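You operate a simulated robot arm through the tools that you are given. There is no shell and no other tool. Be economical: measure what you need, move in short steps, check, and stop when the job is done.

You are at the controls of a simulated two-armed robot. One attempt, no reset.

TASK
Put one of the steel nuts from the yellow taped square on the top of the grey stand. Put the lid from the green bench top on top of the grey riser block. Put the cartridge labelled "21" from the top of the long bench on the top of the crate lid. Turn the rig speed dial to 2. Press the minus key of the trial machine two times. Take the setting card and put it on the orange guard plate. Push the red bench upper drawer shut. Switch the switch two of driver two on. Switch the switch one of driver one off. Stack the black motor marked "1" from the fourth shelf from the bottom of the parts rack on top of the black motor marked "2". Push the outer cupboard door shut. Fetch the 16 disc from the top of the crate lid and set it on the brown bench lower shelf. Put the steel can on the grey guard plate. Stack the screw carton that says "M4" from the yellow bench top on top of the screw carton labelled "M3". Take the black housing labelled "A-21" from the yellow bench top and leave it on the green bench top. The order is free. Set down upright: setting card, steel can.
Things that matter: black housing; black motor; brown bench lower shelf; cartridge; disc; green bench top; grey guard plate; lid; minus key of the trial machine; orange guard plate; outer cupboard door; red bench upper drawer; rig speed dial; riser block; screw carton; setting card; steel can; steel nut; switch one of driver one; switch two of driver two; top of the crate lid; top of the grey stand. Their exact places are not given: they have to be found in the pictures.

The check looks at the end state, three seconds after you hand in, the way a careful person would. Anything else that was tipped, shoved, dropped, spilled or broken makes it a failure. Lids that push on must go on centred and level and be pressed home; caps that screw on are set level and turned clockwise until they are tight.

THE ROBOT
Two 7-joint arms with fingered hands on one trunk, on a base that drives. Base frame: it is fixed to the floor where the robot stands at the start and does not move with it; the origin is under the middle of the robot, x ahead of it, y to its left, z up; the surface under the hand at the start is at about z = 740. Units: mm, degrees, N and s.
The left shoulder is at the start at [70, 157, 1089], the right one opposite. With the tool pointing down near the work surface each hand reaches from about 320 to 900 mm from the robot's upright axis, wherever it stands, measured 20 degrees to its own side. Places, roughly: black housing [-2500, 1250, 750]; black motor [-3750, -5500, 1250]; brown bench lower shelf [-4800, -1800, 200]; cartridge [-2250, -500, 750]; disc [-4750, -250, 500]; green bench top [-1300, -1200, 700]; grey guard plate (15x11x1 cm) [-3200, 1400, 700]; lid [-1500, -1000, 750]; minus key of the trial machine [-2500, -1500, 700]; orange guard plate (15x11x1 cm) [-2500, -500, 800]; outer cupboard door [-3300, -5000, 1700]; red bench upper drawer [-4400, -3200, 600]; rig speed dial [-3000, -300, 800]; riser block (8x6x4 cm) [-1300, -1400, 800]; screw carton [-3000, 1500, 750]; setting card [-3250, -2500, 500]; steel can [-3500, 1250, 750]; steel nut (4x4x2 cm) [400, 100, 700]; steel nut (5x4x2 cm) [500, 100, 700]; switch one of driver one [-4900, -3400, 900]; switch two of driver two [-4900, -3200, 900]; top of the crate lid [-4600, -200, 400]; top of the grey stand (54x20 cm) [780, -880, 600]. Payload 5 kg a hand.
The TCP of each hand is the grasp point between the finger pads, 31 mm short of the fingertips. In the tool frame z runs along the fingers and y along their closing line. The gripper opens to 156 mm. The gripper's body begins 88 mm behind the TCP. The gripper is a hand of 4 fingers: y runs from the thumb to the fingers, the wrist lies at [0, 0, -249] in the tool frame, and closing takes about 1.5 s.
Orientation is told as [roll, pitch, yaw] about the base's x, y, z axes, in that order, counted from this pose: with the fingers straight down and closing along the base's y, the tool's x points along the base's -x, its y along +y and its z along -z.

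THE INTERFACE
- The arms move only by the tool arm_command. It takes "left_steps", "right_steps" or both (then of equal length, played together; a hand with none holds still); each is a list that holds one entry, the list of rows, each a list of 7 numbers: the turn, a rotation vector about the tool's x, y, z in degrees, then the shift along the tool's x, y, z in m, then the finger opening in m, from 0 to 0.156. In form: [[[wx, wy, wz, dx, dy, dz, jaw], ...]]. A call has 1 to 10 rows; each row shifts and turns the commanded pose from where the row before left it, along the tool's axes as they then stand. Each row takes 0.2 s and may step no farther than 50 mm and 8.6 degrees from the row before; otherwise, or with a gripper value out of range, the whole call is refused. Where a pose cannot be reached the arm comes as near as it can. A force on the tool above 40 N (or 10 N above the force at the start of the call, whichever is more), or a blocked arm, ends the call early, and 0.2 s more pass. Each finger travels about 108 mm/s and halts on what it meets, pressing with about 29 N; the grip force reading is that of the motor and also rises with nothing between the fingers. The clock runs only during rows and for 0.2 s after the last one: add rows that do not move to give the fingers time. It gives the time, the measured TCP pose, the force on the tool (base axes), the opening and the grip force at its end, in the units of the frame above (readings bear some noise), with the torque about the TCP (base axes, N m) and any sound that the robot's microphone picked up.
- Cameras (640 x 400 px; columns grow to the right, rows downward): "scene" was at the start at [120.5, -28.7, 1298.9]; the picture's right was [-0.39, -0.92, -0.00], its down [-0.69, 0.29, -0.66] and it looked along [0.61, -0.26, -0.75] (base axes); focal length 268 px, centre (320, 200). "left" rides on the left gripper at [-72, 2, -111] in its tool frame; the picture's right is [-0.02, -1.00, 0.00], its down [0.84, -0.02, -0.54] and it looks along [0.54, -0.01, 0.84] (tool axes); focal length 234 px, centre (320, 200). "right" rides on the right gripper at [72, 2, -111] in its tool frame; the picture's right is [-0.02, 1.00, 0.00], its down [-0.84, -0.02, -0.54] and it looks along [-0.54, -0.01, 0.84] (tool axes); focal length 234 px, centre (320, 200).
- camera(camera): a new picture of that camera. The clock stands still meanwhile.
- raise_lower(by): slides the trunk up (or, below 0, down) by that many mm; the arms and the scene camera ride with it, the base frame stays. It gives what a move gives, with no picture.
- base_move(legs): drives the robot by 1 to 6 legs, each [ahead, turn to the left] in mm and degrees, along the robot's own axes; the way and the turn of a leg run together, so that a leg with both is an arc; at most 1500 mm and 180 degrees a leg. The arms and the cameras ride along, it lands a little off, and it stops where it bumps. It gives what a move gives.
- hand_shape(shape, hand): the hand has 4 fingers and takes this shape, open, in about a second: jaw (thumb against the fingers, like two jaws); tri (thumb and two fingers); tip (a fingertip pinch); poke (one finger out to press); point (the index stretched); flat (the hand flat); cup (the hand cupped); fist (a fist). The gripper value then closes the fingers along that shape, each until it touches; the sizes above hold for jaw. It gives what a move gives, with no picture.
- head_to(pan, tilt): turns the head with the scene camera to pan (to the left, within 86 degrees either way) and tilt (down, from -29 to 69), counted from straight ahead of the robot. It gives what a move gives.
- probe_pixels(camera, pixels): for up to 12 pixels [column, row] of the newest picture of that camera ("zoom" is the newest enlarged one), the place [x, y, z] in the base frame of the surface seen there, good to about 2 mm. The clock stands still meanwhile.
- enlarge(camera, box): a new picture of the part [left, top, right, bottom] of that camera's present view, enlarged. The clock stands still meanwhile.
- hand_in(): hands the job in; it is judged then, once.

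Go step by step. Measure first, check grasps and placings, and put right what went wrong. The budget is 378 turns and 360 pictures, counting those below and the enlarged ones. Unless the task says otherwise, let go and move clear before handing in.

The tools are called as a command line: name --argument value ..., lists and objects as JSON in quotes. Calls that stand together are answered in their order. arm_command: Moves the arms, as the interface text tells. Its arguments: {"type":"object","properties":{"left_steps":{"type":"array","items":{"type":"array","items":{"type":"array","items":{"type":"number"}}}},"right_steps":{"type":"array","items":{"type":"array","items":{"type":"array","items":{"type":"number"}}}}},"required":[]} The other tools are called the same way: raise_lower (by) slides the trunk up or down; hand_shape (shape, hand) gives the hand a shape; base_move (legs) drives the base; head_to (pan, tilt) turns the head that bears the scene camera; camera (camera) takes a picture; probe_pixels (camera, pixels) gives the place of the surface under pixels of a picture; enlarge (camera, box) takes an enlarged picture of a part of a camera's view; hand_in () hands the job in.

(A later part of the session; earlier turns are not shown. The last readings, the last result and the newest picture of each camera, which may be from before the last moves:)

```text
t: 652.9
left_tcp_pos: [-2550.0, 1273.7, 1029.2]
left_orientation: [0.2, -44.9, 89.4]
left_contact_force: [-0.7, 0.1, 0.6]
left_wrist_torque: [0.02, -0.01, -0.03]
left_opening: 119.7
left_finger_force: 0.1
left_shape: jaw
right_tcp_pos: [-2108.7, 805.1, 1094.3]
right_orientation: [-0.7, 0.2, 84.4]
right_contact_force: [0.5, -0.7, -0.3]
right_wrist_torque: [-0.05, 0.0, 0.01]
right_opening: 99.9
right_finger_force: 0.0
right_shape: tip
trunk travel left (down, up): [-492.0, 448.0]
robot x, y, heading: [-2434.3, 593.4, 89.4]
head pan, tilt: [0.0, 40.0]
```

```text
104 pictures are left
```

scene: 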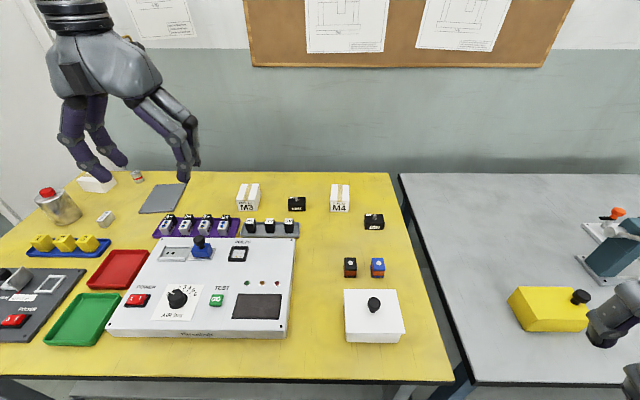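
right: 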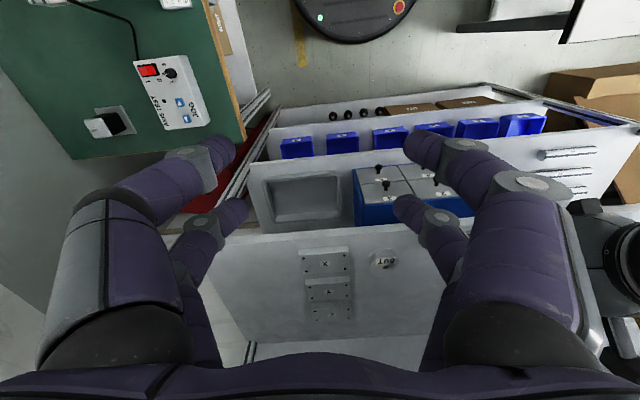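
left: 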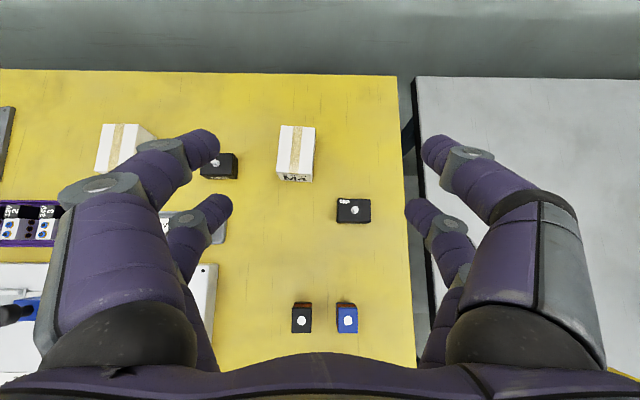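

probe_pixels --camera "left" --pixels '[[284, 130], [312, 130], [281, 170], [310, 172], [297, 150], [103, 130], [120, 140], [218, 160], [352, 208]]'

```text
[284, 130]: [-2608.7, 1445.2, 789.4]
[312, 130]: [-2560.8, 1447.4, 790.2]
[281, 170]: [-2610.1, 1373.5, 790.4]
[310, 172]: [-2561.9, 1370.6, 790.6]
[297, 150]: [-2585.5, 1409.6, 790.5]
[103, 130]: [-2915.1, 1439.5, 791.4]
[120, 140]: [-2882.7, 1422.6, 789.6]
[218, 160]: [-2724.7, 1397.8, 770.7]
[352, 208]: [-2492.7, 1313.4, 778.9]
```

M4 centre (-2586,1409). I go to the pre-grasp and then in along the 45° line.

arm_command --left_steps '[[[0, 0, 0, 0.0228, 0.009, 0.0366, 0.12], [0, 0, 0, 0.0228, 0.009, 0.0366, 0.12], [0, 0, 0, 0.0228, 0.009, 0.0366, 0.12], [0, 0, 0, 0.0228, 0.009, 0.0366, 0.12], [0, 0, 0, 0, 0, 0.036, 0.1], [0, 0, 0, 0, 0, 0.036, 0.1], [0, 0, 0, 0, 0, 0, 0.1]]]'

camera --camera "left"

```text
t: 654.5
left_tcp_pos: [-2584.4, 1362.3, 812.1]
left_orientation: [0.2, -45.0, 89.4]
left_contact_force: [0.4, 0.3, -0.4]
left_wrist_torque: [0.04, 0.02, -0.05]
left_opening: 100.3
left_finger_force: 0.1
left_shape: jaw
right_tcp_pos: [-2109.2, 804.2, 1092.6]
right_orientation: [-0.8, 0.1, 84.3]
right_contact_force: [-0.9, -0.4, 0.2]
right_wrist_torque: [0.04, -0.01, 0.01]
right_opening: 99.5
right_finger_force: 0.0
right_shape: tip
trunk travel left (down, up): [-492.0, 448.0]
robot x, y, heading: [-2430.2, 590.0, 89.6]
head pan, tilt: [0.0, 40.0]
```

```text
103 pictures are left
```

left: 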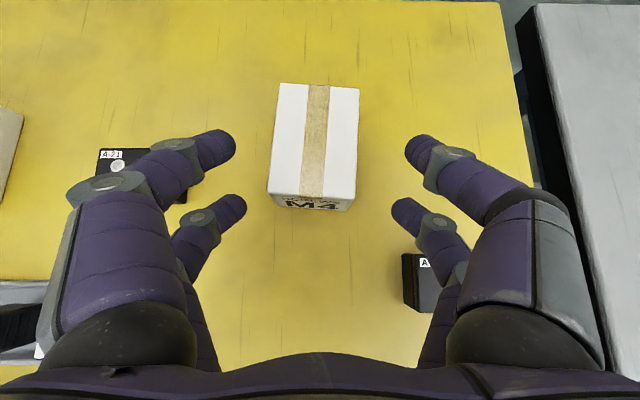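

arm_command --left_steps '[[[0, 0, 0, 0, 0.002, 0.02, 0.1], [0, 0, 0, 0, 0.001, 0.02, 0.1], [0, 0, 0, 0, 0, 0, 0.07], [0, 0, 0, 0, 0, 0, 0.04], [0, 0, 0, 0, 0, 0, 0.03], [0, 0, 0, 0, 0, 0, 0.03], [0, 0, 0, 0, 0, 0, 0.03]]]'

camera --camera "left"

```text
t: 656.1
left_tcp_pos: [-2594.2, 1382.8, 789.2]
left_orientation: [0.2, -44.8, 89.5]
left_contact_force: [0.2, 0.8, -0.5]
left_wrist_torque: [0.01, -0.06, -0.03]
left_opening: 54.9
left_finger_force: 29.1
left_shape: jaw
left hand out of reach, approached as far as the arm can: row 2
right_tcp_pos: [-2109.0, 805.8, 1091.9]
right_orientation: [-0.6, 0.1, 84.3]
right_contact_force: [-0.2, 0.2, 0.3]
right_wrist_torque: [-0.02, 0.0, 0.0]
right_opening: 99.7
right_finger_force: 0.0
right_shape: tip
trunk travel left (down, up): [-492.0, 448.0]
robot x, y, heading: [-2433.7, 591.3, 89.3]
head pan, tilt: [0.0, 40.0]
```

```text
102 pictures are left
```

left: 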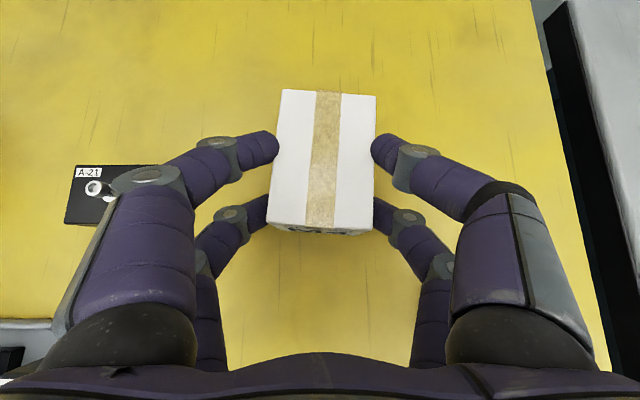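

Gripped. I lift straight up and check.

arm_command --left_steps '[[[0, 0, 0, -0.014, 0, -0.014, 0.03], [0, 0, 0, -0.0283, 0, -0.0283, 0.03], [0, 0, 0, -0.0283, 0, -0.0283, 0.03], [0, 0, 0, -0.0283, 0, -0.0283, 0.03], [0, 0, 0, -0.0283, 0, -0.0283, 0.03]]]'

camera --camera "left"

```text
t: 657.3
left_tcp_pos: [-2593.0, 1382.6, 969.8]
left_orientation: [0.2, -45.0, 89.4]
left_contact_force: [0.4, -0.4, -2.7]
left_wrist_torque: [-0.04, 0.03, 0.0]
left_opening: 55.0
left_finger_force: 28.6
left_shape: jaw
right_tcp_pos: [-2108.5, 803.4, 1093.6]
right_orientation: [-0.6, 0.1, 84.3]
right_contact_force: [0.0, -0.3, 0.1]
right_wrist_torque: [0.06, 0.01, -0.01]
right_opening: 99.9
right_finger_force: 0.0
right_shape: tip
trunk travel left (down, up): [-492.0, 448.0]
robot x, y, heading: [-2431.9, 592.8, 89.5]
head pan, tilt: [0.0, 40.0]
```

```text
101 pictures are left
```

left: 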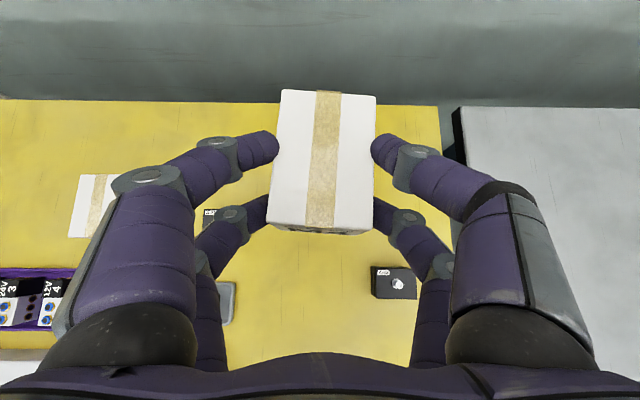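

Held. I shift the robot 300 mm left to place it over M3.

base_move --legs '[[-200, 0], [0, 90], [302, 0], [0, -90], [200, 0]]'

camera --camera "scene"

camera --camera "left"

```text
t: 669.2
left_tcp_pos: [-2852.8, 1400.8, 967.7]
left_orientation: [0.2, -44.8, 86.9]
left_contact_force: [-0.2, -0.8, -4.2]
left_wrist_torque: [-0.1, -0.03, -0.02]
left_opening: 54.8
left_finger_force: 29.1
left_shape: jaw
right_tcp_pos: [-2393.3, 799.8, 1090.1]
right_orientation: [-0.7, 0.1, 81.9]
right_contact_force: [-0.4, 1.1, -0.6]
right_wrist_torque: [-0.01, -0.02, -0.01]
right_opening: 99.8
right_finger_force: 0.0
right_shape: tip
trunk travel left (down, up): [-492.0, 448.0]
robot x, y, heading: [-2725.2, 598.9, 86.5]
head pan, tilt: [0.0, 40.0]
```

```text
100 pictures are left
```

scene: 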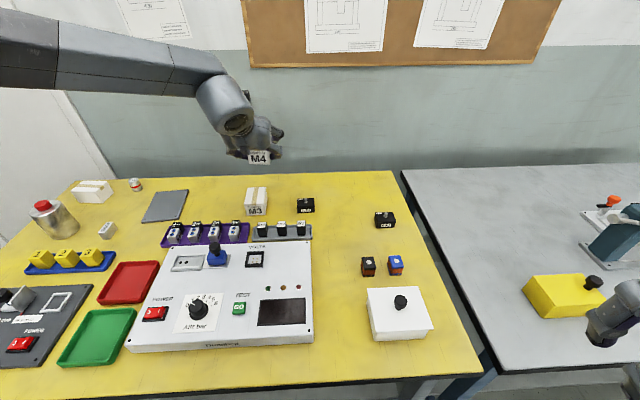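

```text
99 pictures are left
```

left: 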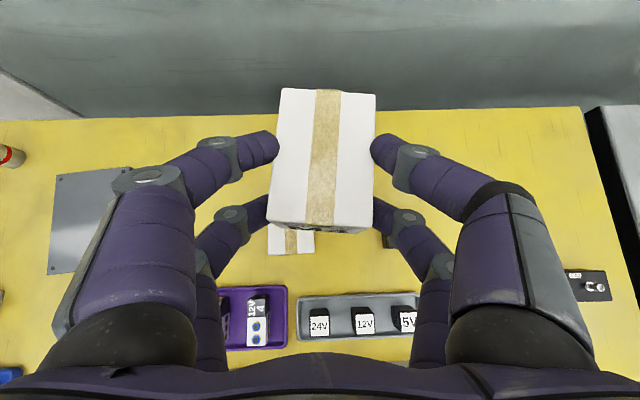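

enlarge --camera "scene" --box '[220, 140, 300, 230]'

probe_pixels --camera "zoom" --pixels '[[265, 215], [345, 215], [255, 275], [335, 275], [300, 245], [260, 300], [335, 300], [295, 310], [230, 90], [335, 95], [285, 85]]'

```text
4.44 times, centred on (260, 185) of scene
```

zoom: 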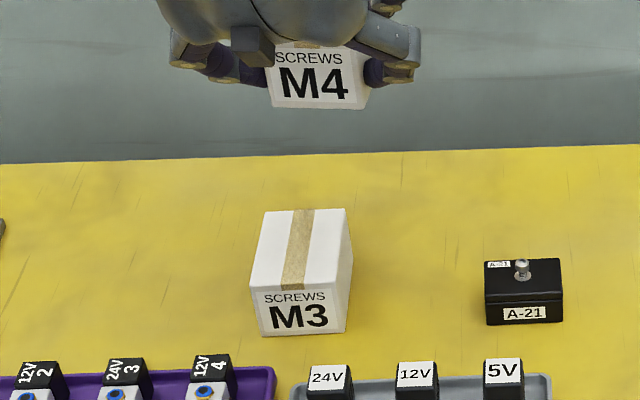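

```text
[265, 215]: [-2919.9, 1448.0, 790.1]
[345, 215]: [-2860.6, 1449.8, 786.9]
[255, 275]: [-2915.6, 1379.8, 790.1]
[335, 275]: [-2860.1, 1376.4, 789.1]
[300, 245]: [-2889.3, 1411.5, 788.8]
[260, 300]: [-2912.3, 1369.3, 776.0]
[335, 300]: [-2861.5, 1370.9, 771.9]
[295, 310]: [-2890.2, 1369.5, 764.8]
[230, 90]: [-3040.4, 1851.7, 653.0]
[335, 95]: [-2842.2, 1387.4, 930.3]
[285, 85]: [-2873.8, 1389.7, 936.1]
```

M3 centre (-2889,1411), top 789.5. I align the held M4 above it and lower to ~10 mm above.

arm_command --left_steps '[[[-2.8, 0, -2.8, 0, 0, 0, 0.03], [0, 0, 0, 0.0133, 0.0357, -0.0133, 0.03], [0, 0, 0, 0.0278, 0, 0.0278, 0.03], [0, 0, 0, 0.0278, 0, 0.0278, 0.03], [0, 0, 0, 0.0278, 0, 0.0278, 0.03], [0, 0, 0, 0, 0, 0, 0.03]]]'

enlarge --camera "scene" --box '[220, 150, 300, 230]'

probe_pixels --camera "zoom" --pixels '[[265, 245], [340, 245], [300, 245], [260, 340], [330, 340], [295, 340], [250, 300], [345, 300]]'

```text
t: 670.6
left_tcp_pos: [-2887.3, 1379.8, 850.1]
left_orientation: [0.2, -44.9, 90.9]
left_contact_force: [0.9, 0.0, -3.7]
left_wrist_torque: [-0.11, 0.01, 0.01]
left_opening: 54.6
left_finger_force: 29.5
left_shape: jaw
right_tcp_pos: [-2392.6, 799.8, 1092.3]
right_orientation: [-0.7, 0.1, 81.8]
right_contact_force: [-1.0, 0.8, -0.2]
right_wrist_torque: [0.01, 0.04, 0.01]
right_opening: 99.6
right_finger_force: 0.1
right_shape: tip
trunk travel left (down, up): [-492.0, 448.0]
robot x, y, heading: [-2728.4, 598.3, 87.0]
head pan, tilt: [0.0, 40.0]
```

```text
5.00 times, centred on (260, 190) of scene
```

zoom: 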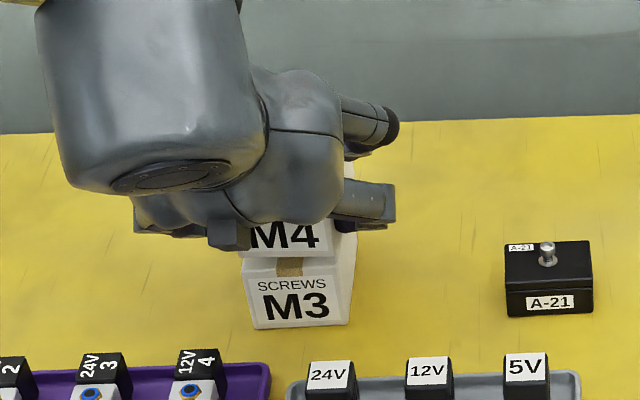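

```text
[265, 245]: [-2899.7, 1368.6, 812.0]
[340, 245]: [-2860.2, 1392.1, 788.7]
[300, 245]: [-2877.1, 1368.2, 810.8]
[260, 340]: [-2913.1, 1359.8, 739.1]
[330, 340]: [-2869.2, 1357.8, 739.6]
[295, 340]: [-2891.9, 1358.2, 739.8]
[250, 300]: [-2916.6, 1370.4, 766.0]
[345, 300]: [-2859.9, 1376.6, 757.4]
```

Nicely lined up. I lower to contact.

arm_command --left_steps '[[[0, 0, 0, 0.0042, 0, 0.0042, 0.03], [0, 0, 0, 0.0021, 0, 0.0021, 0.03], [0, 0, 0, 0.001, 0, 0.001, 0.03], [0, 0, 0, 0, 0, 0, 0.03]]]'

```text
t: 671.6
left_tcp_pos: [-2888.4, 1380.9, 840.6]
left_orientation: [0.1, -44.9, 90.9]
left_contact_force: [-0.2, 0.3, -3.5]
left_wrist_torque: [-0.04, -0.01, 0.0]
left_opening: 54.5
left_finger_force: 29.2
left_shape: jaw
right_tcp_pos: [-2393.2, 798.2, 1093.3]
right_orientation: [-0.8, 0.1, 81.8]
right_contact_force: [-0.4, 0.6, -0.8]
right_wrist_torque: [0.02, -0.03, -0.03]
right_opening: 99.7
right_finger_force: 0.2
right_shape: tip
trunk travel left (down, up): [-492.0, 448.0]
robot x, y, heading: [-2725.0, 599.2, 87.0]
head pan, tilt: [0.0, 40.0]
```

arm_command --left_steps '[[[0, 0, 0, 0.0014, 0, 0.0014, 0.03], [0, 0, 0, 0.0011, 0, 0.0011, 0.03], [0, 0, 0, 0, 0, 0, 0.03]]]'

```text
t: 672.4
left_tcp_pos: [-2888.1, 1380.2, 839.3]
left_orientation: [0.2, -45.2, 90.8]
left_contact_force: [-0.8, 1.6, 9.5]
left_wrist_torque: [0.16, -0.02, 0.03]
left_opening: 54.5
left_finger_force: 28.8
left_shape: jaw
right_tcp_pos: [-2393.3, 799.0, 1093.0]
right_orientation: [-0.7, 0.1, 81.8]
right_contact_force: [-0.7, -0.3, 0.1]
right_wrist_torque: [-0.01, -0.02, 0.01]
right_opening: 99.8
right_finger_force: 0.0
right_shape: tip
trunk travel left (down, up): [-492.0, 448.0]
robot x, y, heading: [-2721.5, 598.9, 86.8]
head pan, tilt: [0.0, 40.0]
```

Contact. I open and retreat along the finger axis.

arm_command --left_steps '[[[0, 0, 0, 0, 0, 0, 0.06], [0, 0, 0, 0, 0, 0, 0.075], [0, 0, 0, 0, 0, 0, 0.1], [0, 0, 0, 0, 0, 0, 0.1], [0, 0, 0, 0, 0, -0.03, 0.1], [0, 0, 0, 0, 0, -0.04, 0.1], [0, 0, 0, 0, 0, -0.045, 0.1], [0, 0, 0, 0, 0, -0.045, 0.1]]]'

enlarge --camera "scene" --box '[220, 140, 320, 230]'

camera --camera "left"

```text
t: 674.2
left_tcp_pos: [-2885.5, 1263.3, 951.8]
left_orientation: [0.2, -44.9, 90.9]
left_contact_force: [-0.3, -0.9, -0.1]
left_wrist_torque: [0.0, -0.01, -0.02]
left_opening: 99.6
left_finger_force: 0.0
left_shape: jaw
right_tcp_pos: [-2393.4, 797.7, 1093.5]
right_orientation: [-0.6, 0.1, 81.8]
right_contact_force: [0.0, 0.0, 0.7]
right_wrist_torque: [0.03, 0.01, 0.0]
right_opening: 100.1
right_finger_force: 0.0
right_shape: tip
trunk travel left (down, up): [-492.0, 448.0]
robot x, y, heading: [-2722.0, 597.3, 86.9]
head pan, tilt: [0.0, 40.0]
```

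```text
4.44 times, centred on (270, 185) of scene
```

zoom: 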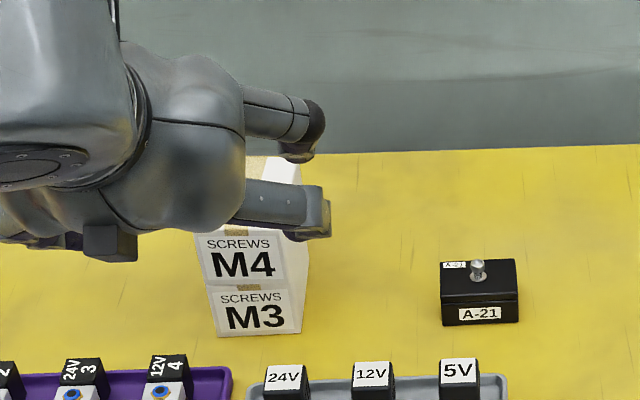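

```text
95 pictures are left
```

left: 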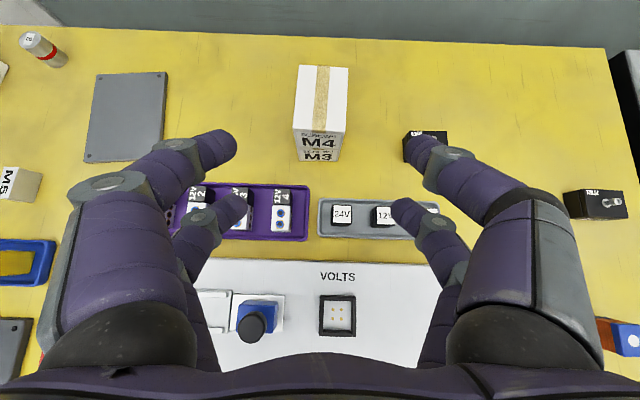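

M4 sits on M3. Next the steel can and grey plate: I shift the robot left to x≈-3120.

arm_command --left_steps '[[[0, 0, 0, -0.0283, 0, -0.0283, 0.12], [0, 0, 0, -0.0283, 0, -0.0283, 0.12]]]'

base_move --legs '[[-200, 0], [0, 93], [400, 0], [0, -90], [195, 0]]'

camera --camera "scene"

camera --camera "left"

```text
t: 674.8
left_tcp_pos: [-2883.8, 1265.5, 1029.5]
left_orientation: [0.3, -44.9, 90.8]
left_contact_force: [0.2, -0.4, 0.2]
left_wrist_torque: [0.02, 0.01, -0.02]
left_opening: 119.5
left_finger_force: 0.0
left_shape: jaw
right_tcp_pos: [-2393.2, 799.7, 1093.1]
right_orientation: [-0.7, 0.1, 81.7]
right_contact_force: [0.5, -1.2, 0.0]
right_wrist_torque: [0.02, 0.0, 0.02]
right_opening: 100.3
right_finger_force: 0.0
right_shape: tip
trunk travel left (down, up): [-492.0, 448.0]
robot x, y, heading: [-2723.6, 598.0, 86.8]
head pan, tilt: [0.0, 40.0]
```

```text
t: 687.4
left_tcp_pos: [-3310.8, 1271.7, 1029.6]
left_orientation: [0.2, -44.8, 92.2]
left_contact_force: [-0.3, 0.6, 0.1]
left_wrist_torque: [0.01, 0.0, 0.0]
left_opening: 119.7
left_finger_force: 0.1
left_shape: jaw
right_tcp_pos: [-2808.9, 817.3, 1091.9]
right_orientation: [-0.8, 0.1, 83.2]
right_contact_force: [-0.1, 0.3, 1.0]
right_wrist_torque: [-0.06, 0.0, -0.02]
right_opening: 100.1
right_finger_force: 0.1
right_shape: tip
trunk travel left (down, up): [-492.0, 448.0]
robot x, y, heading: [-3135.2, 606.6, 88.4]
head pan, tilt: [0.0, 40.0]
```

```text
94 pictures are left
```

scene: 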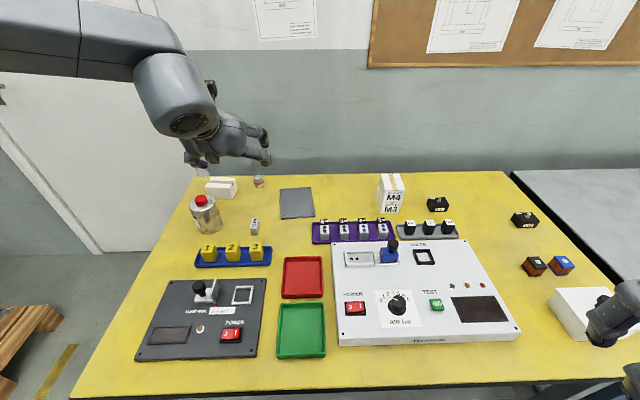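

```text
93 pictures are left
```

left: 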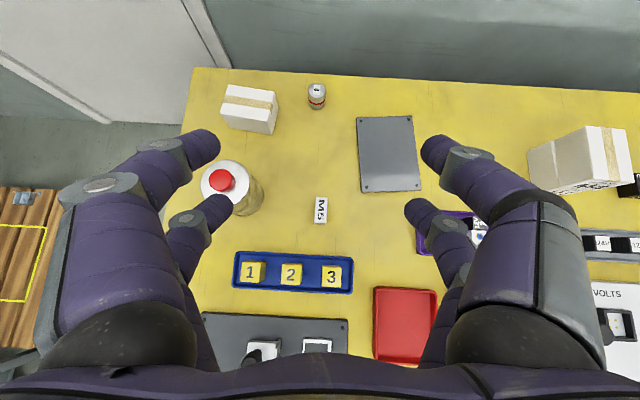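

enlarge --camera "scene" --box '[180, 160, 330, 250]'

probe_pixels --camera "zoom" --pixels '[[95, 178], [60, 195], [140, 195], [110, 240], [115, 300], [75, 270], [165, 270], [435, 130], [575, 130], [430, 245], [575, 235], [330, 95]]'

enlarge --camera "left" --box '[180, 70, 340, 230]'

probe_pixels --camera "left" --pixels '[[221, 180], [207, 182], [235, 178], [221, 166], [240, 190], [205, 195], [316, 90], [362, 122], [407, 120], [366, 188], [417, 185]]'

```text
4.27 times, centred on (255, 205) of scene
```

zoom: 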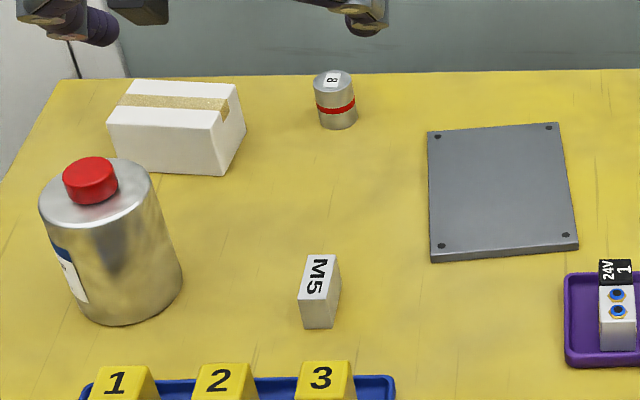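

```text
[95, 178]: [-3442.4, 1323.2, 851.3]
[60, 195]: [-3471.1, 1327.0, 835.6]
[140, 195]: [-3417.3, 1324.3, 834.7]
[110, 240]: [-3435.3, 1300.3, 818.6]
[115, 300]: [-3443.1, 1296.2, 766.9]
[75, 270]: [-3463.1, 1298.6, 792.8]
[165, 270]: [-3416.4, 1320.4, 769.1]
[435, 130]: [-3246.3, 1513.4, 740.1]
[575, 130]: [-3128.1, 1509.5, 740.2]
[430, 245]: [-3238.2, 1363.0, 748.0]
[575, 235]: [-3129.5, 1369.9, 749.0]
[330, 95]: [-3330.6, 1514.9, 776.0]
```

```text
2.50 times, centred on (260, 150) of left
```

zoom: 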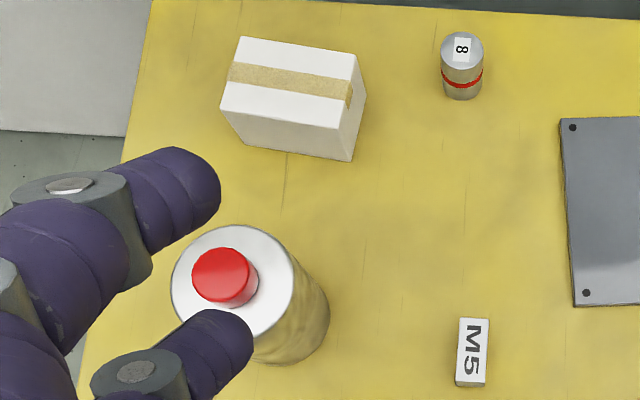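

```text
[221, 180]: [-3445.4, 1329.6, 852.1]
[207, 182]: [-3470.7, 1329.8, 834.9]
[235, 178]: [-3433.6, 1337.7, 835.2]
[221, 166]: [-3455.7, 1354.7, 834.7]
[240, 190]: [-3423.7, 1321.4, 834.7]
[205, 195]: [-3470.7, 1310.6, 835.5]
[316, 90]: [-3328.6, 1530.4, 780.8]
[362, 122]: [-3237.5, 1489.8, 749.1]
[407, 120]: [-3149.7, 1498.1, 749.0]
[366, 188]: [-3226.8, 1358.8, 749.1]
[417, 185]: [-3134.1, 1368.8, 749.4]
```

The big steel can: centre ≈(-3444,1333), radius ~37, top 835. Grey plate centre ≈(-3188,1432), top 749. I move to the pre-grasp before the can.

arm_command --left_steps '[[[0, 0, 0, 0.0239, 0.0268, 0.0146, 0.13], [0, 0, 0, 0.0239, 0.0268, 0.0146, 0.13], [0, 0, 0, 0.0239, 0.0268, 0.0146, 0.13], [0, 0, 0, 0.0239, 0.0268, 0.0146, 0.13], [0, 0, 0, 0.0239, 0.0268, 0.0146, 0.13], [0, 0, 0, 0, 0, 0, 0.13]]]'

camera --camera "left"

```text
t: 688.8
left_tcp_pos: [-3442.1, 1232.8, 892.5]
left_orientation: [0.3, -44.9, 92.1]
left_contact_force: [0.7, 0.5, 0.1]
left_wrist_torque: [0.0, -0.01, 0.04]
left_opening: 129.6
left_finger_force: 0.1
left_shape: jaw
right_tcp_pos: [-2807.9, 816.2, 1091.5]
right_orientation: [-0.6, 0.1, 83.2]
right_contact_force: [0.3, -0.6, 0.5]
right_wrist_torque: [-0.02, 0.04, -0.02]
right_opening: 100.0
right_finger_force: 0.0
right_shape: tip
trunk travel left (down, up): [-492.0, 448.0]
robot x, y, heading: [-3138.1, 605.3, 88.4]
head pan, tilt: [0.0, 40.0]
```

```text
90 pictures are left
```

left: 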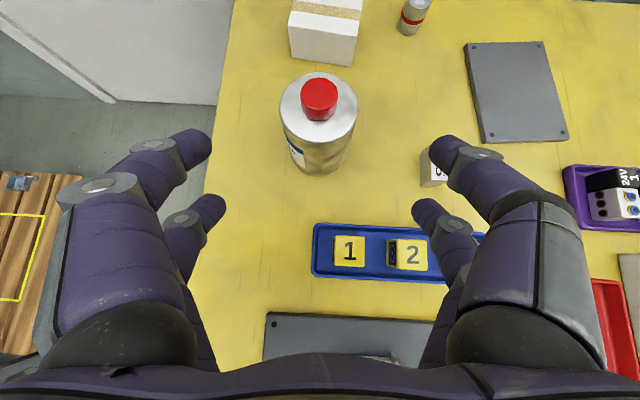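

probe_pixels --camera "left" --pixels '[[432, 170], [422, 175], [432, 155], [320, 95], [345, 110], [290, 105], [315, 160], [350, 240]]'

```text
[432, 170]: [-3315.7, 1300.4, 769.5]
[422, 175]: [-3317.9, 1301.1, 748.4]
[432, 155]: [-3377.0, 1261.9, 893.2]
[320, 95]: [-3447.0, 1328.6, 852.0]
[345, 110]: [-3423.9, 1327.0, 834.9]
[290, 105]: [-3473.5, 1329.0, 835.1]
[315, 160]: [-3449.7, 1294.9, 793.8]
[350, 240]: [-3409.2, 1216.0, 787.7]
```

arm_command --left_steps '[[[0, 0, 0, 0, 0.0005, 0.033, 0.12], [0, 0, 0, 0, 0.0005, 0.033, 0.115], [0, 0, 0, 0, 0, 0.033, 0.115], [0, 0, 0, 0, 0, 0.032, 0.115], [0, 0, 0, 0, 0, 0, 0.115]]]'

camera --camera "left"

```text
t: 690.0
left_tcp_pos: [-3448.6, 1323.2, 803.0]
left_orientation: [0.1, -45.0, 92.3]
left_contact_force: [-0.2, -0.4, 0.9]
left_wrist_torque: [-0.04, 0.02, -0.01]
left_opening: 115.4
left_finger_force: 0.0
left_shape: jaw
right_tcp_pos: [-2808.4, 815.9, 1092.9]
right_orientation: [-0.7, 0.1, 83.3]
right_contact_force: [-0.3, -0.3, -0.1]
right_wrist_torque: [0.05, -0.01, 0.01]
right_opening: 99.9
right_finger_force: 0.2
right_shape: tip
trunk travel left (down, up): [-492.0, 448.0]
robot x, y, heading: [-3137.3, 609.6, 88.4]
head pan, tilt: [0.0, 40.0]
```

```text
89 pictures are left
```

left: 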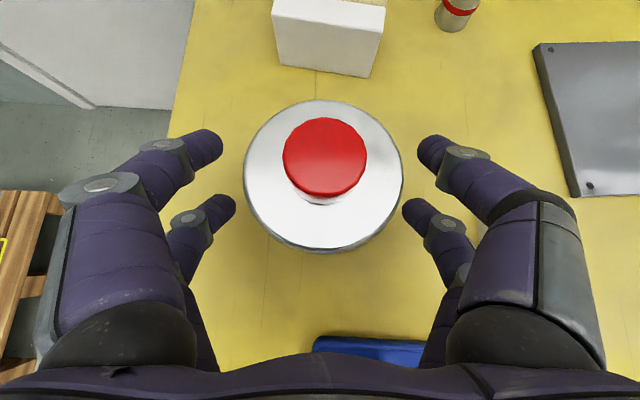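

Centred. I close, then lift.

arm_command --left_steps '[[[0, 0, 0, 0, -0.002, 0, 0.08], [0, 0, 0, 0, 0, 0, 0.05], [0, 0, 0, 0, 0, 0, 0.04], [0, 0, 0, 0, 0, 0, 0.04], [0, 0, 0, 0, 0, 0, 0.04], [0, 0, 0, 0, 0, 0, 0.04], [0, 0, 0, -0.007, 0, -0.007, 0.04], [0, 0, 0, -0.0283, 0, -0.0283, 0.04], [0, 0, 0, -0.0283, 0, -0.0283, 0.04]]]'

camera --camera "left"

enlarge --camera "scene" --box '[140, 120, 320, 250]'

```text
t: 692.0
left_tcp_pos: [-3444.2, 1324.2, 891.6]
left_orientation: [0.2, -44.9, 92.1]
left_contact_force: [0.1, -0.3, -3.9]
left_wrist_torque: [0.0, -0.01, 0.04]
left_opening: 51.8
left_finger_force: 29.4
left_shape: jaw
right_tcp_pos: [-2809.8, 817.7, 1093.5]
right_orientation: [-0.7, 0.0, 83.2]
right_contact_force: [-0.5, 0.3, -0.3]
right_wrist_torque: [0.01, 0.02, 0.0]
right_opening: 99.9
right_finger_force: 0.0
right_shape: tip
trunk travel left (down, up): [-492.0, 448.0]
robot x, y, heading: [-3138.8, 608.8, 88.3]
head pan, tilt: [0.0, 40.0]
```

```text
88 pictures are left
```

left: 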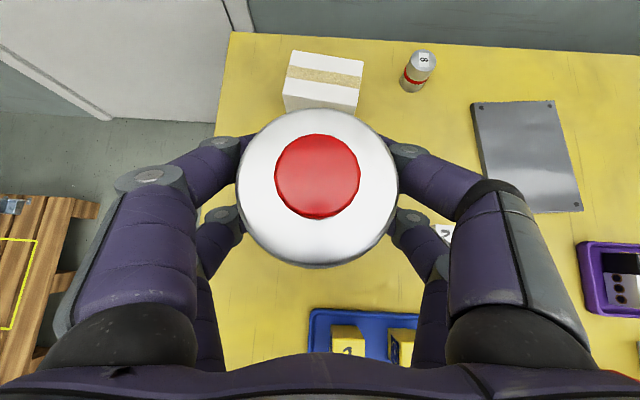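

```text
3.08 times, centred on (230, 185) of scene
```

zoom: 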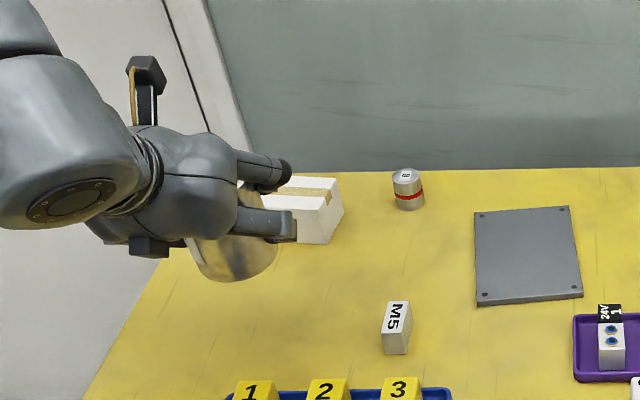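

probe_pixels --camera "left" --pixels '[[318, 122], [318, 252], [250, 190], [388, 190], [318, 175], [300, 130], [300, 245]]'

probe_pixels --camera "zoom" --pixels '[[235, 275], [200, 260], [225, 255], [205, 250], [265, 260]]'

```text
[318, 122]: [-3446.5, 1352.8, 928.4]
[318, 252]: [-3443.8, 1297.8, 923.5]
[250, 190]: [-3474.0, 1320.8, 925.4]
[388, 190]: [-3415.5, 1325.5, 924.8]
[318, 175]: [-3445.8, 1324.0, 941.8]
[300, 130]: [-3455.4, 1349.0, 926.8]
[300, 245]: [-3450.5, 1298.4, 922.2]
```

```text
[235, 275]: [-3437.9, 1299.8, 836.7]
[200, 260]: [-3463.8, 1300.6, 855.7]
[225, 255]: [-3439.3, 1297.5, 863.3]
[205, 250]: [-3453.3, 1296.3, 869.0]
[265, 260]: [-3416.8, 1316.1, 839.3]
```

The can leans ~5° towards me in the grip; I'll correct that when placing. I shift the robot 108 mm right so the plate is in reach.

arm_command --left_steps '[[[0, 2.5, 0, -0.0283, 0, -0.0283, 0.04], [0, 2.5, 0, -0.0283, 0, -0.0283, 0.04]]]'

base_move --legs '[[-200, 0], [0, -88.5], [108, 0], [0, 90], [205, 0]]'

camera --camera "left"

camera --camera "scene"

```text
t: 692.5
left_tcp_pos: [-3446.3, 1327.5, 969.9]
left_orientation: [0.3, -39.8, 92.2]
left_contact_force: [0.1, 1.1, -4.5]
left_wrist_torque: [-0.01, 0.0, 0.01]
left_opening: 51.6
left_finger_force: 29.0
left_shape: jaw
right_tcp_pos: [-2808.1, 816.5, 1092.3]
right_orientation: [-0.8, 0.2, 83.2]
right_contact_force: [-0.4, -0.6, -0.6]
right_wrist_torque: [-0.05, 0.01, 0.03]
right_opening: 99.8
right_finger_force: 0.0
right_shape: tip
trunk travel left (down, up): [-492.0, 448.0]
robot x, y, heading: [-3136.9, 609.4, 88.3]
head pan, tilt: [0.0, 40.0]
```

```text
t: 703.8
left_tcp_pos: [-3364.3, 1324.8, 968.4]
left_orientation: [0.1, -39.8, 93.9]
left_contact_force: [1.1, -0.2, -4.1]
left_wrist_torque: [-0.02, -0.01, 0.01]
left_opening: 51.0
left_finger_force: 28.7
left_shape: jaw
right_tcp_pos: [-2711.8, 830.9, 1092.2]
right_orientation: [-0.8, 0.3, 84.9]
right_contact_force: [0.5, 0.0, 0.1]
right_wrist_torque: [0.0, 0.01, 0.01]
right_opening: 99.7
right_finger_force: 0.0
right_shape: tip
trunk travel left (down, up): [-492.0, 448.0]
robot x, y, heading: [-3036.2, 610.7, 89.8]
head pan, tilt: [0.0, 40.0]
```

```text
86 pictures are left
```

left: 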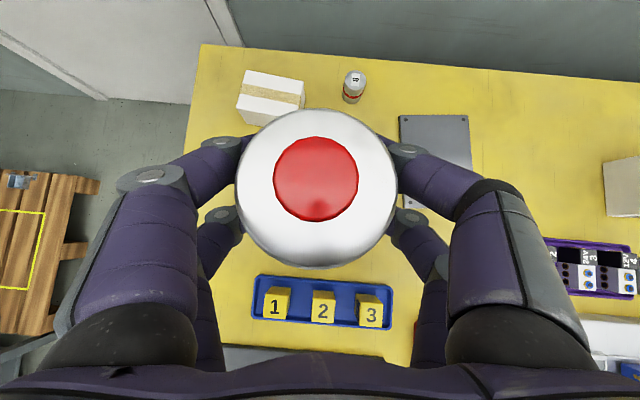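

```text
85 pictures are left
```

scene: 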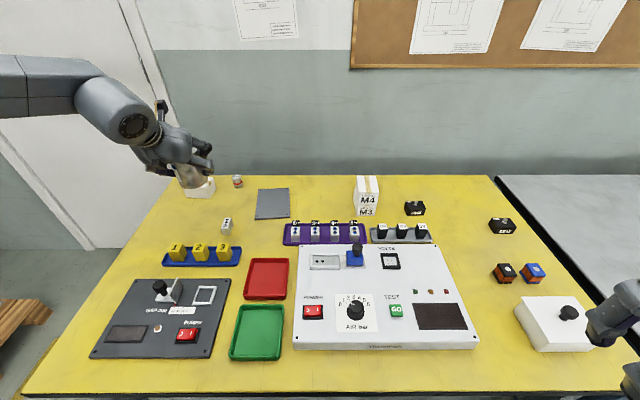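

probe_pixels --camera "left" --pixels '[[316, 122], [316, 255], [250, 190], [386, 190], [316, 180]]'

arm_command --left_steps '[[[0, 0, 0, -0.0099, -0.0366, 0.0083, 0.04], [0, 0, 0, -0.0099, -0.0366, 0.0083, 0.04], [0, 0, 0, -0.0099, -0.0366, 0.0083, 0.04], [0, 0, 0, -0.0099, -0.0366, 0.0083, 0.04], [0, 0, 0, -0.0099, -0.0366, 0.0083, 0.04], [0, 0, 0, 0, 0, 0, 0.04]]]'

raise_lower --by -80

camera --camera "scene"

```text
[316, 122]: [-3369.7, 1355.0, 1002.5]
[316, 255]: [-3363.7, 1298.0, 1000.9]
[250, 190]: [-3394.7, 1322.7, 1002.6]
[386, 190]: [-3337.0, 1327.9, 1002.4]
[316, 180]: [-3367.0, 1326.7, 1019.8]
```

```text
t: 705.2
left_tcp_pos: [-3187.7, 1400.7, 971.9]
left_orientation: [0.2, -39.9, 94.1]
left_contact_force: [0.0, 0.3, -2.3]
left_wrist_torque: [0.0, -0.01, 0.01]
left_opening: 50.6
left_finger_force: 29.4
left_shape: jaw
right_tcp_pos: [-2713.5, 831.1, 1094.0]
right_orientation: [-0.7, 0.2, 84.9]
right_contact_force: [-0.1, -0.7, 0.5]
right_wrist_torque: [0.04, -0.02, 0.01]
right_opening: 100.0
right_finger_force: 0.0
right_shape: tip
trunk travel left (down, up): [-492.0, 448.0]
robot x, y, heading: [-3035.2, 611.9, 89.6]
head pan, tilt: [0.0, 40.0]
```

```text
t: 706.4
left_tcp_pos: [-3188.5, 1401.9, 889.5]
left_orientation: [0.2, -39.9, 93.8]
left_contact_force: [-0.4, -0.6, -4.7]
left_wrist_torque: [-0.03, 0.03, 0.0]
left_opening: 50.6
left_finger_force: 28.0
left_shape: jaw
right_tcp_pos: [-2710.4, 831.2, 1013.6]
right_orientation: [-0.7, 0.1, 84.9]
right_contact_force: [-0.6, 0.1, 0.0]
right_wrist_torque: [0.01, 0.01, 0.03]
right_opening: 100.0
right_finger_force: 0.0
right_shape: tip
trunk travel left (down, up): [-412.0, 528.0]
robot x, y, heading: [-3035.3, 612.1, 89.7]
head pan, tilt: [0.0, 40.0]
```

```text
84 pictures are left
```

scene: 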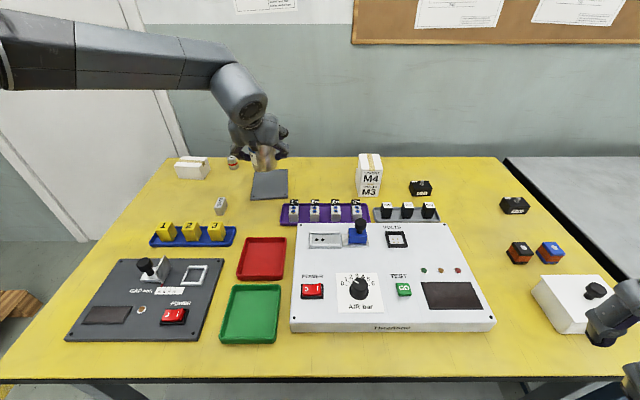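

The can is level now (1.6°). I lower it towards the plate.

arm_command --left_steps '[[[0, 0, 0, 0.0224, 0, 0.0269, 0.04], [0, 0, 0, 0.0224, 0, 0.0269, 0.04], [0, 0, 0, 0.0032, 0, 0.0038, 0.04], [0, 0, 0, 0, 0, 0, 0.04]]]'

enlarge --camera "scene" --box '[200, 100, 340, 220]'

probe_pixels --camera "zoom" --pixels '[[240, 330], [410, 330], [300, 285], [340, 285], [320, 300], [245, 350]]'

```text
t: 707.4
left_tcp_pos: [-3189.0, 1401.3, 814.3]
left_orientation: [0.2, -39.8, 93.9]
left_contact_force: [-0.2, -0.5, -4.1]
left_wrist_torque: [-0.02, 0.0, 0.02]
left_opening: 50.6
left_finger_force: 29.1
left_shape: jaw
right_tcp_pos: [-2712.2, 832.9, 1012.1]
right_orientation: [-0.6, 0.1, 84.9]
right_contact_force: [-0.4, 0.2, 0.6]
right_wrist_torque: [0.0, -0.02, -0.05]
right_opening: 100.1
right_finger_force: 0.0
right_shape: tip
trunk travel left (down, up): [-412.0, 528.0]
robot x, y, heading: [-3031.2, 614.7, 89.9]
head pan, tilt: [0.0, 40.0]
```

```text
3.33 times, centred on (270, 160) of scene
```

zoom: 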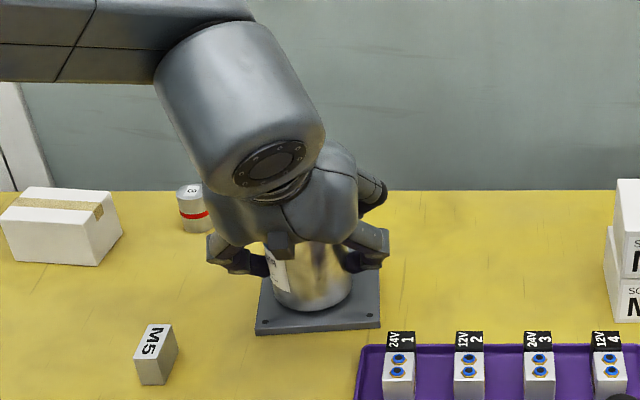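

```text
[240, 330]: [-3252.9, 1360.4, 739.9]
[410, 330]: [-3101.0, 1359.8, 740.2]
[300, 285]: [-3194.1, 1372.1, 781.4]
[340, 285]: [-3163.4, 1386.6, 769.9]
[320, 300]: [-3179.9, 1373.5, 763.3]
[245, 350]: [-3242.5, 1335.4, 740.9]
```

arm_command --left_steps '[[[0, 0, 0, 0.0013, 0, 0.0015, 0.04], [0, 0, 0, 0.0013, 0, 0.0015, 0.04], [0, 0, 0, 0.0006, 0, 0.0008, 0.04], [0, 0, 0, 0, 0, 0, 0.04]]]'

```text
t: 708.4
left_tcp_pos: [-3189.1, 1401.4, 810.7]
left_orientation: [0.2, -40.0, 93.9]
left_contact_force: [-0.6, 1.7, 4.2]
left_wrist_torque: [-0.14, 0.16, -0.08]
left_opening: 50.6
left_finger_force: 28.7
left_shape: jaw
right_tcp_pos: [-2712.2, 830.6, 1013.6]
right_orientation: [-0.6, 0.1, 84.8]
right_contact_force: [0.4, 0.5, -0.5]
right_wrist_torque: [-0.01, 0.02, 0.02]
right_opening: 99.9
right_finger_force: 0.1
right_shape: tip
trunk travel left (down, up): [-412.0, 528.0]
robot x, y, heading: [-3030.2, 611.0, 90.1]
head pan, tilt: [0.0, 40.0]
```

Contact. I open gently and retreat along the finger axis.

arm_command --left_steps '[[[0, 0, 0, 0.0003, 0, 0.0004, 0.055], [0, 0, 0, 0, 0, 0, 0.065], [0, 0, 0, 0, 0, 0, 0.09], [0, 0, 0, 0, 0, 0, 0.115], [0, 0, 0, 0, 0, 0, 0.115], [0, 0, 0, 0, 0, -0.03, 0.115], [0, 0, 0, 0, 0, -0.045, 0.115], [0, 0, 0, 0, 0, -0.045, 0.115], [0, 0, 0, 0, 0, -0.045, 0.115]]]'

camera --camera "left"

enlarge --camera "scene" --box '[180, 100, 320, 220]'

```text
t: 710.4
left_tcp_pos: [-3180.4, 1291.0, 936.9]
left_orientation: [0.2, -39.9, 93.9]
left_contact_force: [0.1, -0.1, 0.1]
left_wrist_torque: [-0.01, 0.01, -0.01]
left_opening: 114.6
left_finger_force: 0.0
left_shape: jaw
right_tcp_pos: [-2712.5, 829.9, 1012.7]
right_orientation: [-0.7, 0.0, 84.9]
right_contact_force: [0.0, -0.1, 0.1]
right_wrist_torque: [0.07, -0.02, 0.01]
right_opening: 100.0
right_finger_force: 0.1
right_shape: tip
trunk travel left (down, up): [-412.0, 528.0]
robot x, y, heading: [-3031.6, 614.6, 89.8]
head pan, tilt: [0.0, 40.0]
```

```text
82 pictures are left
```

left: 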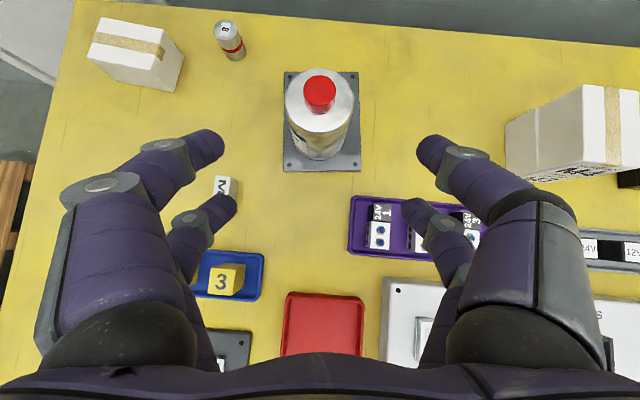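

```text
3.33 times, centred on (250, 160) of scene
```

zoom: 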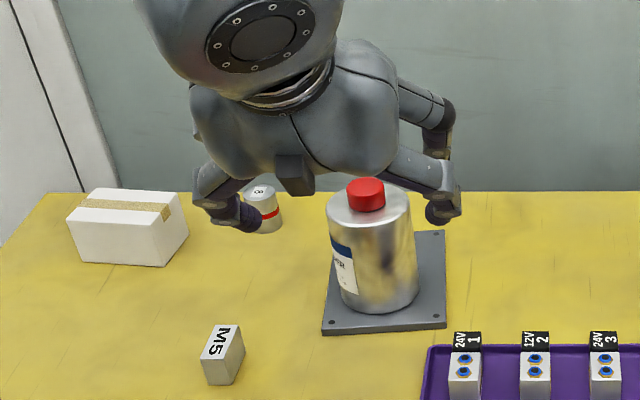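

The can stands upright on the plate. Last object: housing A-21. I raise the trunk and shift the robot right to x≈-2578.

raise_lower --by 80

base_move --legs '[[-200, 0], [0, -90], [453, 0], [0, 90], [195, 0]]'

camera --camera "left"

probe_pixels --camera "scene" --pixels '[[320, 200]]'

```text
t: 711.5
left_tcp_pos: [-3180.8, 1292.1, 1015.5]
left_orientation: [0.1, -39.9, 93.9]
left_contact_force: [0.0, -0.5, 0.7]
left_wrist_torque: [0.03, 0.02, -0.03]
left_opening: 114.6
left_finger_force: 0.0
left_shape: jaw
right_tcp_pos: [-2712.3, 832.4, 1092.9]
right_orientation: [-0.7, 0.1, 85.0]
right_contact_force: [0.0, 0.4, -0.4]
right_wrist_torque: [0.01, 0.02, -0.01]
right_opening: 100.2
right_finger_force: 0.1
right_shape: tip
trunk travel left (down, up): [-492.0, 448.0]
robot x, y, heading: [-3032.5, 613.0, 89.7]
head pan, tilt: [0.0, 40.0]
```

```text
t: 724.4
left_tcp_pos: [-2714.3, 1284.1, 1015.1]
left_orientation: [0.2, -39.8, 93.2]
left_contact_force: [0.1, -0.9, 0.1]
left_wrist_torque: [0.0, 0.02, 0.0]
left_opening: 114.5
left_finger_force: 0.0
left_shape: jaw
right_tcp_pos: [-2249.7, 814.8, 1092.4]
right_orientation: [-0.8, 0.2, 84.2]
right_contact_force: [-0.5, -0.1, -0.2]
right_wrist_torque: [-0.06, -0.01, -0.03]
right_opening: 99.9
right_finger_force: 0.0
right_shape: tip
trunk travel left (down, up): [-492.0, 448.0]
robot x, y, heading: [-2577.2, 600.3, 88.9]
head pan, tilt: [0.0, 40.0]
```

```text
80 pictures are left
```

left: 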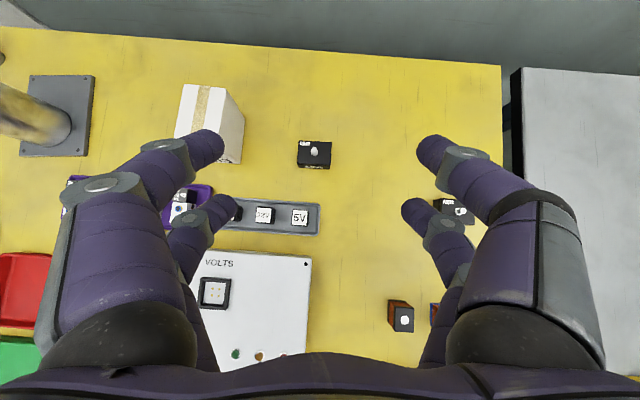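

```text
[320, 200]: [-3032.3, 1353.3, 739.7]
```

enlarge --camera "left" --box '[270, 110, 360, 190]'

probe_pixels --camera "zoom" --pixels '[[200, 225], [420, 230], [200, 320], [415, 330], [310, 280], [310, 230], [310, 330], [310, 385], [190, 300]]'

```text
5.00 times, centred on (315, 150) of left
```

zoom: 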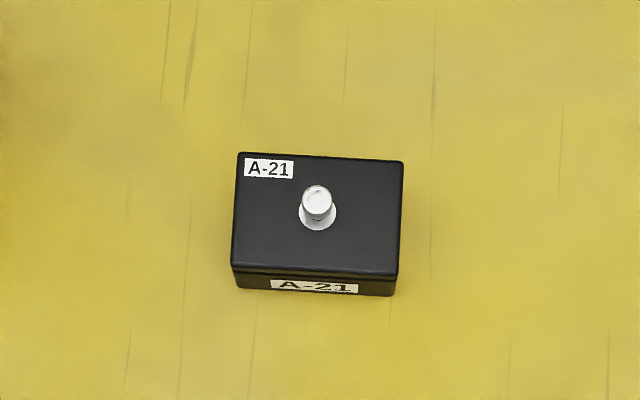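

```text
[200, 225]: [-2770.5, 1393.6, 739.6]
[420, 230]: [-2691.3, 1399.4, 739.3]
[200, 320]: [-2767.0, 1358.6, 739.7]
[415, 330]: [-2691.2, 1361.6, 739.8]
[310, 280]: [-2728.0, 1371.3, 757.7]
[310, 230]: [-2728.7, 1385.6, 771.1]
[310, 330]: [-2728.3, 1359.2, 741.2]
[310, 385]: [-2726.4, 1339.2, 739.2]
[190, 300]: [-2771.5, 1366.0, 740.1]
```

Housing A-21: centre ≈(-2725,1392), 57×40, top 771 with a pin. I lower the trunk 80 mm and approach it with the lower finger pair.

raise_lower --by -80

arm_command --left_steps '[[[0, 0, 0, 0.0018, 0.001, 0.0365, 0.1], [0, 0, 0, 0.0018, 0.001, 0.0365, 0.1], [0, 0, 0, 0.0018, 0.001, 0.0365, 0.1], [0, 0, 0, 0.0018, 0.001, 0.0365, 0.09], [0, 0, 0, 0, 0, 0, 0.09]]]'

camera --camera "left"

```text
t: 725.6
left_tcp_pos: [-2713.7, 1283.3, 935.0]
left_orientation: [0.2, -39.9, 93.2]
left_contact_force: [-0.6, -0.9, 0.3]
left_wrist_torque: [0.03, -0.01, -0.01]
left_opening: 114.4
left_finger_force: 0.1
left_shape: jaw
right_tcp_pos: [-2249.6, 814.4, 1012.2]
right_orientation: [-0.6, 0.1, 84.1]
right_contact_force: [-0.5, -0.6, 0.0]
right_wrist_torque: [-0.01, -0.05, 0.01]
right_opening: 99.8
right_finger_force: 0.1
right_shape: tip
trunk travel left (down, up): [-412.0, 528.0]
robot x, y, heading: [-2573.5, 602.4, 89.1]
head pan, tilt: [0.0, 40.0]
```

```text
t: 726.8
left_tcp_pos: [-2721.3, 1370.4, 818.9]
left_orientation: [0.2, -39.9, 93.1]
left_contact_force: [0.6, -0.4, -0.2]
left_wrist_torque: [0.02, 0.0, -0.05]
left_opening: 90.4
left_finger_force: 0.0
left_shape: jaw
right_tcp_pos: [-2250.0, 814.5, 1013.2]
right_orientation: [-0.7, 0.1, 84.3]
right_contact_force: [-0.2, -0.5, 0.1]
right_wrist_torque: [0.02, 0.03, -0.02]
right_opening: 100.1
right_finger_force: 0.0
right_shape: tip
trunk travel left (down, up): [-412.0, 528.0]
robot x, y, heading: [-2573.0, 600.9, 88.9]
head pan, tilt: [0.0, 40.0]
```

```text
78 pictures are left
```

left: 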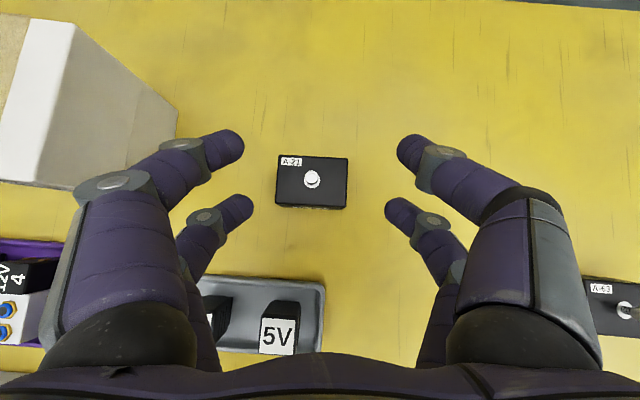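

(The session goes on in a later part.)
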